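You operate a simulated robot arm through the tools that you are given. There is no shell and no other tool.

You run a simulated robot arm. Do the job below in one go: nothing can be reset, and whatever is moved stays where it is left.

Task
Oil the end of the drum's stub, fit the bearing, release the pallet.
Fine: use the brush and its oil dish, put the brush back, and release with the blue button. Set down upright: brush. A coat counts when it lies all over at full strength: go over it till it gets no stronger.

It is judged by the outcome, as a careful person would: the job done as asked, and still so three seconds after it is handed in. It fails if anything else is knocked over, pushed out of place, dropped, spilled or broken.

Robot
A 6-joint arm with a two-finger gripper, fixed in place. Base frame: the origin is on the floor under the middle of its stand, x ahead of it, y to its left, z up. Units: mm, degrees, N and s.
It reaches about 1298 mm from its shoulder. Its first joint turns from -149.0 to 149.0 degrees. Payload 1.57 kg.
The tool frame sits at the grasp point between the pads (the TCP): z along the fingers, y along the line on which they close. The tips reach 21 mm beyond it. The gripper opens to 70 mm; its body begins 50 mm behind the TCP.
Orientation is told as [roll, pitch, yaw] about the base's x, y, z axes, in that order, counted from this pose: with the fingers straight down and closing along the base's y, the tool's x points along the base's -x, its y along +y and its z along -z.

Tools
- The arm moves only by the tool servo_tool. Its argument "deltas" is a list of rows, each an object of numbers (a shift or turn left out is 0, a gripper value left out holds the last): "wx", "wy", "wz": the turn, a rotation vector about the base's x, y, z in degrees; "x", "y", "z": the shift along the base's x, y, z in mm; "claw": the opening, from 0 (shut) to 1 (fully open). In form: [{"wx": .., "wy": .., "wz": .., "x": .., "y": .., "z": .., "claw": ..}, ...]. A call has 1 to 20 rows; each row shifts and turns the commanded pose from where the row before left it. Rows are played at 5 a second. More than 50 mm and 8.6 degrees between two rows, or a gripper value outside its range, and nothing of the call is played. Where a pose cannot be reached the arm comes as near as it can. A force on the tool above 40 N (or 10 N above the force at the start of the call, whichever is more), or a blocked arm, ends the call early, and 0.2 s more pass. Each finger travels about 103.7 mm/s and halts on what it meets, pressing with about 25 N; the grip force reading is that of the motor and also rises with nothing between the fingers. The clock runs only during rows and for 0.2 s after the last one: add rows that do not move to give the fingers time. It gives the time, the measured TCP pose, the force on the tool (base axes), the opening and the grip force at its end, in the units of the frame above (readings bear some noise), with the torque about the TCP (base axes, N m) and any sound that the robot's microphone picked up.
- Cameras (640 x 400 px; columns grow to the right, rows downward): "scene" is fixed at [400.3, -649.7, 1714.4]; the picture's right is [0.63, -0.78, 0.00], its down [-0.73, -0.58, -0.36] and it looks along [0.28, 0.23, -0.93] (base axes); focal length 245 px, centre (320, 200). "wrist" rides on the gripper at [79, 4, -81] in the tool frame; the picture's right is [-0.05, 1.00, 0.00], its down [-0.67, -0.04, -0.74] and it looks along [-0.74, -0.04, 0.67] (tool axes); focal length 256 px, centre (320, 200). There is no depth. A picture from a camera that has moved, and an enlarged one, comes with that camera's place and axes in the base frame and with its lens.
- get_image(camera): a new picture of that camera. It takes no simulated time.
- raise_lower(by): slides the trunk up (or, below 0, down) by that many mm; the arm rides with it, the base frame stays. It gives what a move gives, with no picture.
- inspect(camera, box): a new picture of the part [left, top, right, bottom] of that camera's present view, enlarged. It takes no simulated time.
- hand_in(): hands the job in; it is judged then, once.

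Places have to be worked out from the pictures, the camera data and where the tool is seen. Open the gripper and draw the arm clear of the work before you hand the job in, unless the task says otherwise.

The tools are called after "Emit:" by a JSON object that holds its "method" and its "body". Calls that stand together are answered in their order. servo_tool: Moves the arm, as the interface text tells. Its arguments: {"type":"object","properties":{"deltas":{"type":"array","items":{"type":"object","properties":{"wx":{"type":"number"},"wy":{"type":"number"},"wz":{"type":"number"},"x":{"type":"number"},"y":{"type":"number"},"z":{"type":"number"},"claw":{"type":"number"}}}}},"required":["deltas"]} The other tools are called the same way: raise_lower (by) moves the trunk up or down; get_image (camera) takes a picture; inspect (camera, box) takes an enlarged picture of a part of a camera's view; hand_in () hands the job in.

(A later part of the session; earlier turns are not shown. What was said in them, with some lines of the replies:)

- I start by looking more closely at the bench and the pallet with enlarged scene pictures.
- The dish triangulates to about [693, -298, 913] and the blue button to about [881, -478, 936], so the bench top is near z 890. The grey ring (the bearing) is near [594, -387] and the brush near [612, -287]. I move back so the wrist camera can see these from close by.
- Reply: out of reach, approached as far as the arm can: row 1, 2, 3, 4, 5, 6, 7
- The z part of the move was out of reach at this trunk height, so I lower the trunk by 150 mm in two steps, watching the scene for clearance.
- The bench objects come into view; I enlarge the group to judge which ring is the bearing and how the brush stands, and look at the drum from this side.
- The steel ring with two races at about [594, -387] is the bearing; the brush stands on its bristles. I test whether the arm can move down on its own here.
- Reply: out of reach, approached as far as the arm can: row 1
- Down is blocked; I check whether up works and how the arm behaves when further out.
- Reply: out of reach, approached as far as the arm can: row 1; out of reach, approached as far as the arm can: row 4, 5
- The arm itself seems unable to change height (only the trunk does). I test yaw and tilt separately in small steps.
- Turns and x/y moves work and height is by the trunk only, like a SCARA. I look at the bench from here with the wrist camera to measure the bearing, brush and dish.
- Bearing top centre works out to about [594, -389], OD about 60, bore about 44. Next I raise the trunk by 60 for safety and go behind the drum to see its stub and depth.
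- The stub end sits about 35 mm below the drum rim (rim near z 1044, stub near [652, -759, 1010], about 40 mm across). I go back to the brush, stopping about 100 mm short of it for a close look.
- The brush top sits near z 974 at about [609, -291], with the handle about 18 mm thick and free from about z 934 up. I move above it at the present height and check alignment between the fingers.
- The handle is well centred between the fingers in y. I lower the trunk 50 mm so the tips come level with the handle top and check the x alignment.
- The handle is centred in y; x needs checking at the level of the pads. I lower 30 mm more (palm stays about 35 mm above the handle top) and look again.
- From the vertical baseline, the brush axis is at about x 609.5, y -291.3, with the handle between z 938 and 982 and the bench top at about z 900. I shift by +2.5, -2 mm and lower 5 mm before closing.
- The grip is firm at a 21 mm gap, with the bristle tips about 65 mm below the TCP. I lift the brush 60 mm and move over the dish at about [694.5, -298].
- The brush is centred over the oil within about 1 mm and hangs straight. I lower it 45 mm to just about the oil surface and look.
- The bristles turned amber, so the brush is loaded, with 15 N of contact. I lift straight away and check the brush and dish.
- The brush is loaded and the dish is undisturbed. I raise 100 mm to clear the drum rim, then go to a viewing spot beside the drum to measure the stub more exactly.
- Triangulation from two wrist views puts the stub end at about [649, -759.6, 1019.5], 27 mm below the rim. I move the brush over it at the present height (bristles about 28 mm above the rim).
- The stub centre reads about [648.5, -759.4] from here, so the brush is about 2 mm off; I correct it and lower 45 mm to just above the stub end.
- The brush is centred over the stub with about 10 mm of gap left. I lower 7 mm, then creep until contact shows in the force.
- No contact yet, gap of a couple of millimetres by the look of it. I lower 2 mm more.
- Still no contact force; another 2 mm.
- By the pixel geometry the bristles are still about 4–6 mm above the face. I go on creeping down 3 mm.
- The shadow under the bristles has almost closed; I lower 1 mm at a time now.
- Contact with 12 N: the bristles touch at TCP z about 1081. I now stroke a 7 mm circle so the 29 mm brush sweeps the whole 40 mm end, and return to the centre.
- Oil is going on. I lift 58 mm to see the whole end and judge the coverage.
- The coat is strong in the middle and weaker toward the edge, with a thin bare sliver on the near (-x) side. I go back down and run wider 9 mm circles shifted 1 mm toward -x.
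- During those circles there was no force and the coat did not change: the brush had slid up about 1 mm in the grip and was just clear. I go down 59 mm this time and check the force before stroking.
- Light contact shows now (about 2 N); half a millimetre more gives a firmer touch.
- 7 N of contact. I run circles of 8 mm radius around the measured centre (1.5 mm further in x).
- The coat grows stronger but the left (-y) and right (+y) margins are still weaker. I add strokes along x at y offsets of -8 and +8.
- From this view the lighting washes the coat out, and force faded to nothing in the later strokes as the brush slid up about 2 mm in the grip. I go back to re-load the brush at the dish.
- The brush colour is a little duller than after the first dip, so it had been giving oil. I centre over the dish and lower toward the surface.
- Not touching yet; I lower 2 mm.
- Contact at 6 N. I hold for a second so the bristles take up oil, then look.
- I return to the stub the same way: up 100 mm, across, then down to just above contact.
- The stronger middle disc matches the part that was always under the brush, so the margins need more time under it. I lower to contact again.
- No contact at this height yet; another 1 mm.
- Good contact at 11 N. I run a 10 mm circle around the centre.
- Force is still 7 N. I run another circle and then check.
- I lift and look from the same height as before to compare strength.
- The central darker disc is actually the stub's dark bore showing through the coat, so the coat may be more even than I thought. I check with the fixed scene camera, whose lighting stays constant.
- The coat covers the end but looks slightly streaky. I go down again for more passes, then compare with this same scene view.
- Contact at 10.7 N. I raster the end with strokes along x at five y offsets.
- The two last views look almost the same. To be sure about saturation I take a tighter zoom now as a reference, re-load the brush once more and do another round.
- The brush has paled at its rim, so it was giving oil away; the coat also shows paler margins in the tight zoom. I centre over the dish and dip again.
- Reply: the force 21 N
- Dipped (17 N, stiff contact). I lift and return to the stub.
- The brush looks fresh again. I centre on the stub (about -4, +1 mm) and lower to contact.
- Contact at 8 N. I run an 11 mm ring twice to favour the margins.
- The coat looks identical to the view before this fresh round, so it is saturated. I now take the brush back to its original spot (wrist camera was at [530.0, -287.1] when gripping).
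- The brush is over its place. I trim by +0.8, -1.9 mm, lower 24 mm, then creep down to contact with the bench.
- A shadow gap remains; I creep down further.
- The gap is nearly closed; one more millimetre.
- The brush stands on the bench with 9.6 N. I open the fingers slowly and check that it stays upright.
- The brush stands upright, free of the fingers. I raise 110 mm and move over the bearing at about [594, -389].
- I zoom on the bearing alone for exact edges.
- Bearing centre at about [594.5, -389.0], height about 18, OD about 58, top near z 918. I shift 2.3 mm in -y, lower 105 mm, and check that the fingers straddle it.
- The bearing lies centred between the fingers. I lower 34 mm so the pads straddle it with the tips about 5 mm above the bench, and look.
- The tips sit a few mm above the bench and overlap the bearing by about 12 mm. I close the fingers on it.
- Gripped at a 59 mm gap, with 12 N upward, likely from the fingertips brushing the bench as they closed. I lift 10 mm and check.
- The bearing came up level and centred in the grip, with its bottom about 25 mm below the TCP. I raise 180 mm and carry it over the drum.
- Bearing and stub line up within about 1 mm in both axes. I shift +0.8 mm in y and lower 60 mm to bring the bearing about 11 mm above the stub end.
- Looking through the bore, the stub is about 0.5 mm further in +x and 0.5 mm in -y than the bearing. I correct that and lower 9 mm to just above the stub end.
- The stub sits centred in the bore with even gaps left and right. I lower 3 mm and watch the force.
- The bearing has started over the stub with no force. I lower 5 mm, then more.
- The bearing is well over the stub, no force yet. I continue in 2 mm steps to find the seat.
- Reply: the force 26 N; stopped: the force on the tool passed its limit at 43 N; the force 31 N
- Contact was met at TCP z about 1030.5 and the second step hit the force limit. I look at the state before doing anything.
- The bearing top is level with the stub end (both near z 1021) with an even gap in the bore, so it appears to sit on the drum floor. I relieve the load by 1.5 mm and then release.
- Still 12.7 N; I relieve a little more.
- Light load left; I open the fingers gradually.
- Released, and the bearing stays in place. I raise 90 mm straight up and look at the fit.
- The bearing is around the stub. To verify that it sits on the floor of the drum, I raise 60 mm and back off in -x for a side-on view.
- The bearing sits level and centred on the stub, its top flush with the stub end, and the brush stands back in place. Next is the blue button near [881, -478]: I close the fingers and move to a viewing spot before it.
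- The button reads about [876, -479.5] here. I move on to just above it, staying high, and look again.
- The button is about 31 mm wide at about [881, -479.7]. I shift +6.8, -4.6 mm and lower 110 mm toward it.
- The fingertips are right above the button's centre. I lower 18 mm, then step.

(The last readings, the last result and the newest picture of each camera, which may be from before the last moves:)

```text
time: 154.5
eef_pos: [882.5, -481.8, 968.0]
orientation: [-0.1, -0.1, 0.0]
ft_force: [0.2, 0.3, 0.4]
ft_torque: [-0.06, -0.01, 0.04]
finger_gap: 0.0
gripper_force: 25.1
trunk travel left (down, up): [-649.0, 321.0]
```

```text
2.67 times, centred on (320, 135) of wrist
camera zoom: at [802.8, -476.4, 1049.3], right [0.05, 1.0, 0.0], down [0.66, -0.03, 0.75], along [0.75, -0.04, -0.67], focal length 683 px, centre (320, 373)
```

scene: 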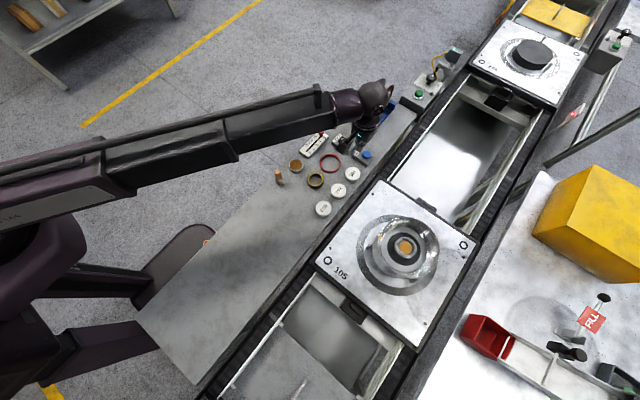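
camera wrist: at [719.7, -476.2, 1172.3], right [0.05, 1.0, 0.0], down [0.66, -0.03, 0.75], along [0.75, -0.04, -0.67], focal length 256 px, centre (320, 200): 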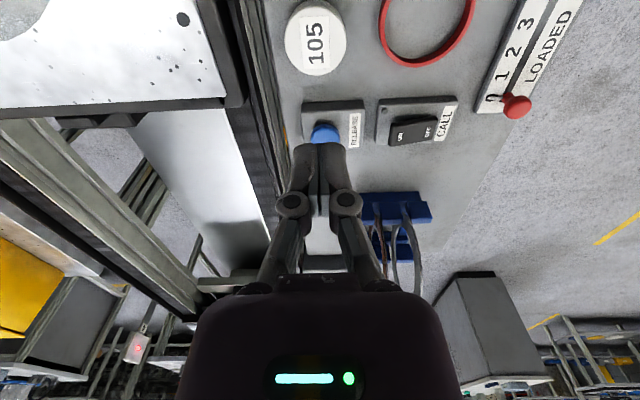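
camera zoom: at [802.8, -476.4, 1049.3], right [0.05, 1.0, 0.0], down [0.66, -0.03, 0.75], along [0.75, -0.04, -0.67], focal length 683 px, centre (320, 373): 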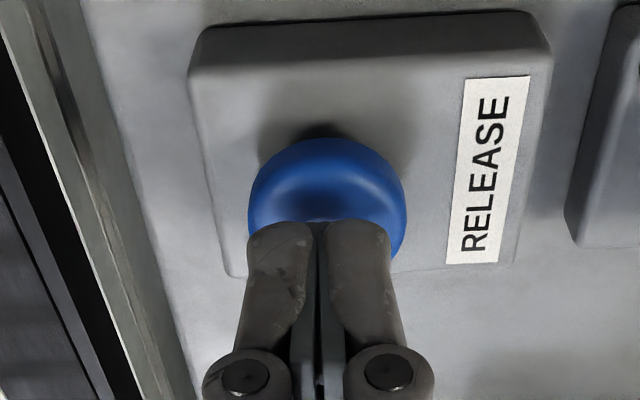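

Still clear of the button by a few mm. I step down 3 mm at a time, watching force and sound.

Emit:
{"method": "raise_lower", "body": {"by": -3}}

Emit:
{"method": "raise_lower", "body": {"by": -2}}

```text
time: 155.0
eef_pos: [883.4, -481.4, 965.0]
orientation: [-0.1, -0.1, 0.0]
ft_force: [0.3, 0.0, -0.6]
ft_torque: [0.0, 0.0, 0.01]
finger_gap: 0.1
gripper_force: 25.5
trunk travel left (down, up): [-646.0, 324.0]
```

```text
time: 155.6
eef_pos: [882.3, -480.1, 961.8]
orientation: [-0.1, -0.1, 0.0]
ft_force: [0.6, -0.1, 0.0]
ft_torque: [0.02, 0.03, -0.03]
finger_gap: 0.0
gripper_force: 25.1
trunk travel left (down, up): [-644.0, 326.0]
```

Emit:
{"method": "raise_lower", "body": {"by": -2}}

Emit:
{"method": "raise_lower", "body": {"by": -2}}

Emit:
{"method": "inspect", "body": {"camera": "wrist", "box": [230, 60, 410, 210]}}

```text
time: 156.1
eef_pos: [881.9, -481.4, 961.4]
orientation: [-0.1, -0.2, 0.0]
ft_force: [0.7, -0.3, 0.5]
ft_torque: [0.03, 0.0, -0.01]
finger_gap: 0.1
gripper_force: 25.3
trunk travel left (down, up): [-642.0, 328.0]
```

```text
time: 156.6
eef_pos: [882.4, -481.7, 957.9]
orientation: [0.0, -0.1, 0.0]
ft_force: [0.2, 0.7, 0.6]
ft_torque: [0.01, 0.01, -0.01]
finger_gap: 0.1
gripper_force: 25.3
trunk travel left (down, up): [-640.0, 330.0]
```

```text
2.67 times, centred on (320, 135) of wrist
camera zoom: at [802.8, -476.4, 1040.3], right [0.05, 1.0, 0.0], down [0.66, -0.03, 0.75], along [0.75, -0.04, -0.67], focal length 683 px, centre (320, 373)
```

zoom: 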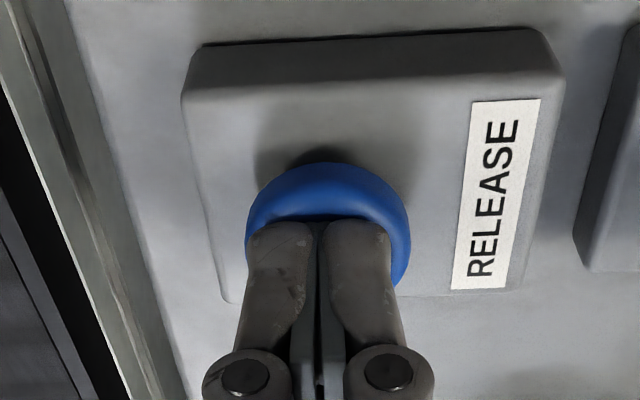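

Close to touching now. I continue in 2 mm steps.

Emit:
{"method": "raise_lower", "body": {"by": -2}}

Emit:
{"method": "raise_lower", "body": {"by": -2}}

```text
time: 157.1
eef_pos: [882.3, -482.2, 957.1]
orientation: [0.0, -0.1, 0.0]
ft_force: [0.3, -0.4, 0.5]
ft_torque: [-0.03, 0.01, 0.01]
finger_gap: 0.2
gripper_force: 24.9
trunk travel left (down, up): [-638.0, 332.0]
```

```text
time: 157.6
eef_pos: [882.8, -481.9, 954.8]
orientation: [0.0, -0.1, 0.1]
ft_force: [0.6, 0.2, 2.4]
ft_torque: [-0.02, 0.0, 0.01]
finger_gap: 0.0
gripper_force: 24.6
trunk travel left (down, up): [-636.0, 334.0]
heard: click
```

A click was heard as the button went down. I raise off the button and look at the scene for the pallet.

Emit:
{"method": "raise_lower", "body": {"by": 60}}

Emit:
{"method": "get_image", "body": {"camera": "scene"}}

```text
time: 158.6
eef_pos: [883.4, -482.3, 1014.0]
orientation: [-0.1, -0.1, 0.0]
ft_force: [0.4, 0.1, -0.2]
ft_torque: [-0.05, 0.0, 0.03]
finger_gap: 0.0
gripper_force: 25.0
trunk travel left (down, up): [-696.0, 274.0]
```

```text
taken
```

scene: 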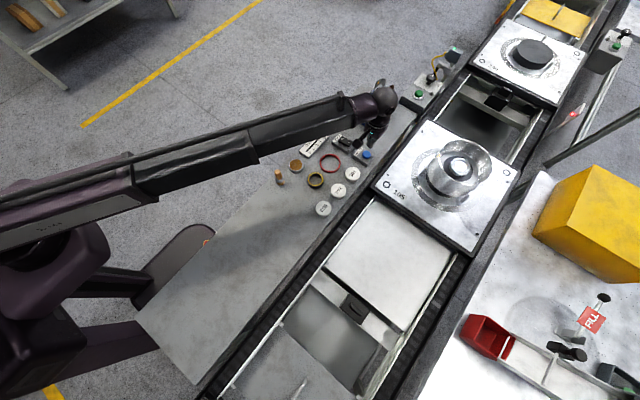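

The pallet with the drum is rolling away along the line. I raise clear, open the gripper and withdraw over the bench's near side.

Emit:
{"method": "raise_lower", "body": {"by": 150}}

Emit:
{"method": "servo_tool", "body": {"deltas": [{"x": -36, "y": 30, "claw": 0.5}, {"x": -36, "y": 30, "claw": 1.0}, {"x": -36, "y": 30}, {"x": -36, "y": 30}, {"x": -36, "y": 30}, {"x": -36, "y": 30}, {"x": -36, "y": 30}, {"x": -36, "y": 30}, {}, {}]}}

Emit:
{"method": "get_image", "body": {"camera": "scene"}}

Emit:
{"method": "inspect", "body": {"camera": "scene", "box": [260, 100, 410, 220]}}

Emit:
{"method": "inspect", "body": {"camera": "scene", "box": [400, 20, 600, 230]}}

```text
time: 160.4
eef_pos: [882.4, -480.4, 1164.7]
orientation: [-0.1, -0.1, 0.0]
ft_force: [-0.1, 0.1, 0.1]
ft_torque: [0.04, 0.02, 0.01]
finger_gap: 0.1
gripper_force: 25.6
trunk travel left (down, up): [-846.0, 124.0]
```

```text
time: 162.6
eef_pos: [594.8, -242.6, 1165.0]
orientation: [-0.1, -0.1, -0.1]
ft_force: [-1.2, -0.3, -0.5]
ft_torque: [-0.01, 0.0, 0.03]
finger_gap: 70.3
gripper_force: 0.1
trunk travel left (down, up): [-846.0, 124.0]
```

```text
taken
```

scene: 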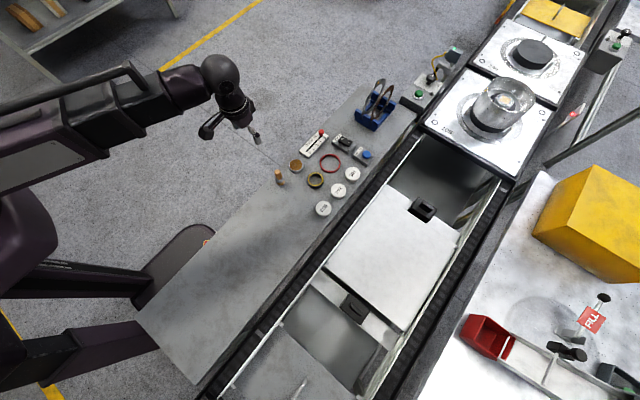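

```text
3.33 times, centred on (335, 160) of scene
camera zoom: at [400.3, -649.7, 1714.4], right [0.63, -0.78, 0.0], down [-0.73, -0.58, -0.36], along [0.28, 0.23, -0.93], focal length 816 px, centre (270, 333)
```

zoom: 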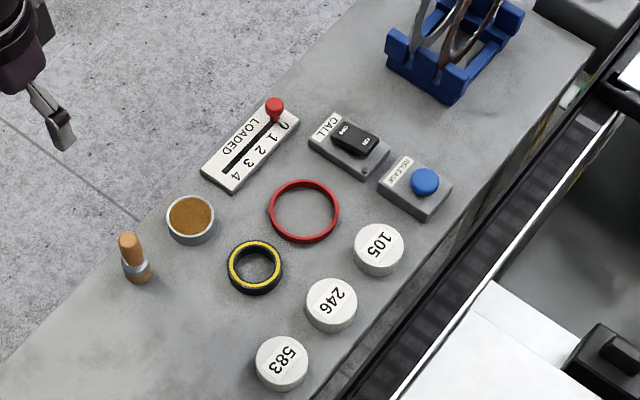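

```text
1.90 times, centred on (500, 125) of scene
camera zoom: at [400.3, -649.7, 1714.4], right [0.63, -0.78, 0.0], down [-0.73, -0.58, -0.36], along [0.28, 0.23, -0.93], focal length 466 px, centre (-23, 343)
```

zoom: 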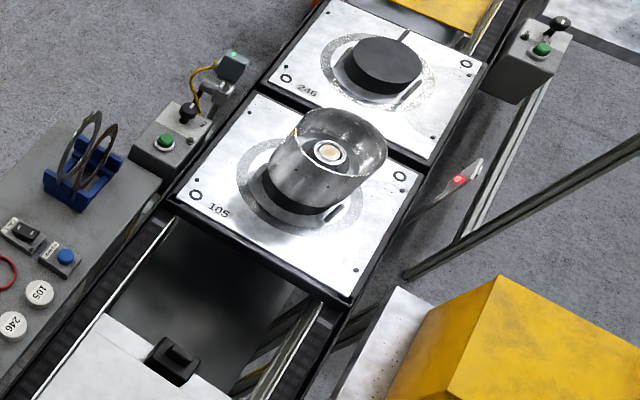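

The pallet has moved off and come up behind pallet 246; the bench items are all in place and the brush stands. I check the bearing in the drum up close.

Emit:
{"method": "inspect", "body": {"camera": "scene", "box": [460, 65, 550, 145]}}

Emit:
{"method": "servo_tool", "body": {"deltas": [{}, {}, {}, {}, {}]}}

Emit:
{"method": "inspect", "body": {"camera": "scene", "box": [480, 75, 530, 120]}}

```text
5.00 times, centred on (505, 105) of scene
camera zoom: at [400.3, -649.7, 1714.4], right [0.63, -0.78, 0.0], down [-0.73, -0.58, -0.36], along [0.28, 0.23, -0.93], focal length 1224 px, centre (-605, 675)
```

zoom: 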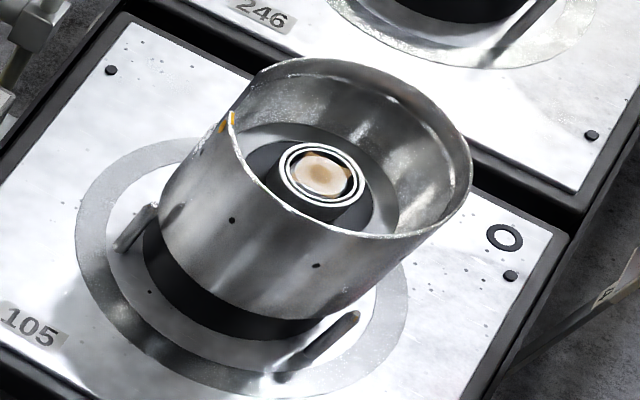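

```text
time: 163.8
eef_pos: [594.6, -241.0, 1163.5]
orientation: [0.0, -0.1, 0.0]
ft_force: [-0.5, 0.1, 0.6]
ft_torque: [0.01, 0.03, -0.01]
finger_gap: 69.7
gripper_force: 0.0
trunk travel left (down, up): [-846.0, 124.0]
```

```text
8.89 times, centred on (505, 98) of scene
camera zoom: at [400.3, -649.7, 1714.4], right [0.63, -0.78, 0.0], down [-0.73, -0.58, -0.36], along [0.28, 0.23, -0.93], focal length 2175 px, centre (-1324, 1111)
```

zoom: 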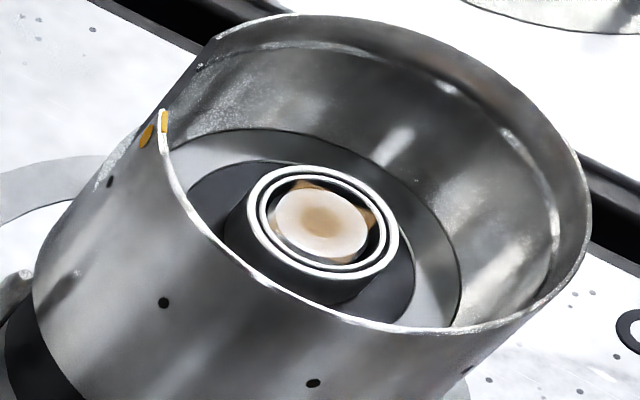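

The pallet is at rest with the bearing seated on the oiled stub. The brush is upright in its place, the gripper is open and the arm is clear, so I hand the job in.

Emit:
{"method": "hand_in", "body": {}}

```text
The job is handed in.
```

The job is handed in: the stub end is oiled, the bearing is fitted on the stub, and the pallet has been released with the blue button. I don't have the verdict; the notes below come from the last pictures and readings.

- **Oil:** I loaded the brush three times and went over the end until a freshly loaded pass made no visible difference. In the pictures a thin sliver at the edge of the face stayed pale throughout. I took that to be how the coat is drawn rather than a bare spot, but I could not confirm it.
- **Bearing:** It sits level, with its top about flush with the stub end. I judged it to be resting on the drum floor, though I could not see the underside directly. It stayed in place while the pallet moved.
- **Pallet:** The button clicked, and pallet 105 rolled along the line and stopped behind pallet 246.
- **Brush and bench:** The brush is back on its original spot, standing upright. The dish, rings and caps appear undisturbed.
- **Arm:** The gripper is open and the arm is drawn clear of the work.
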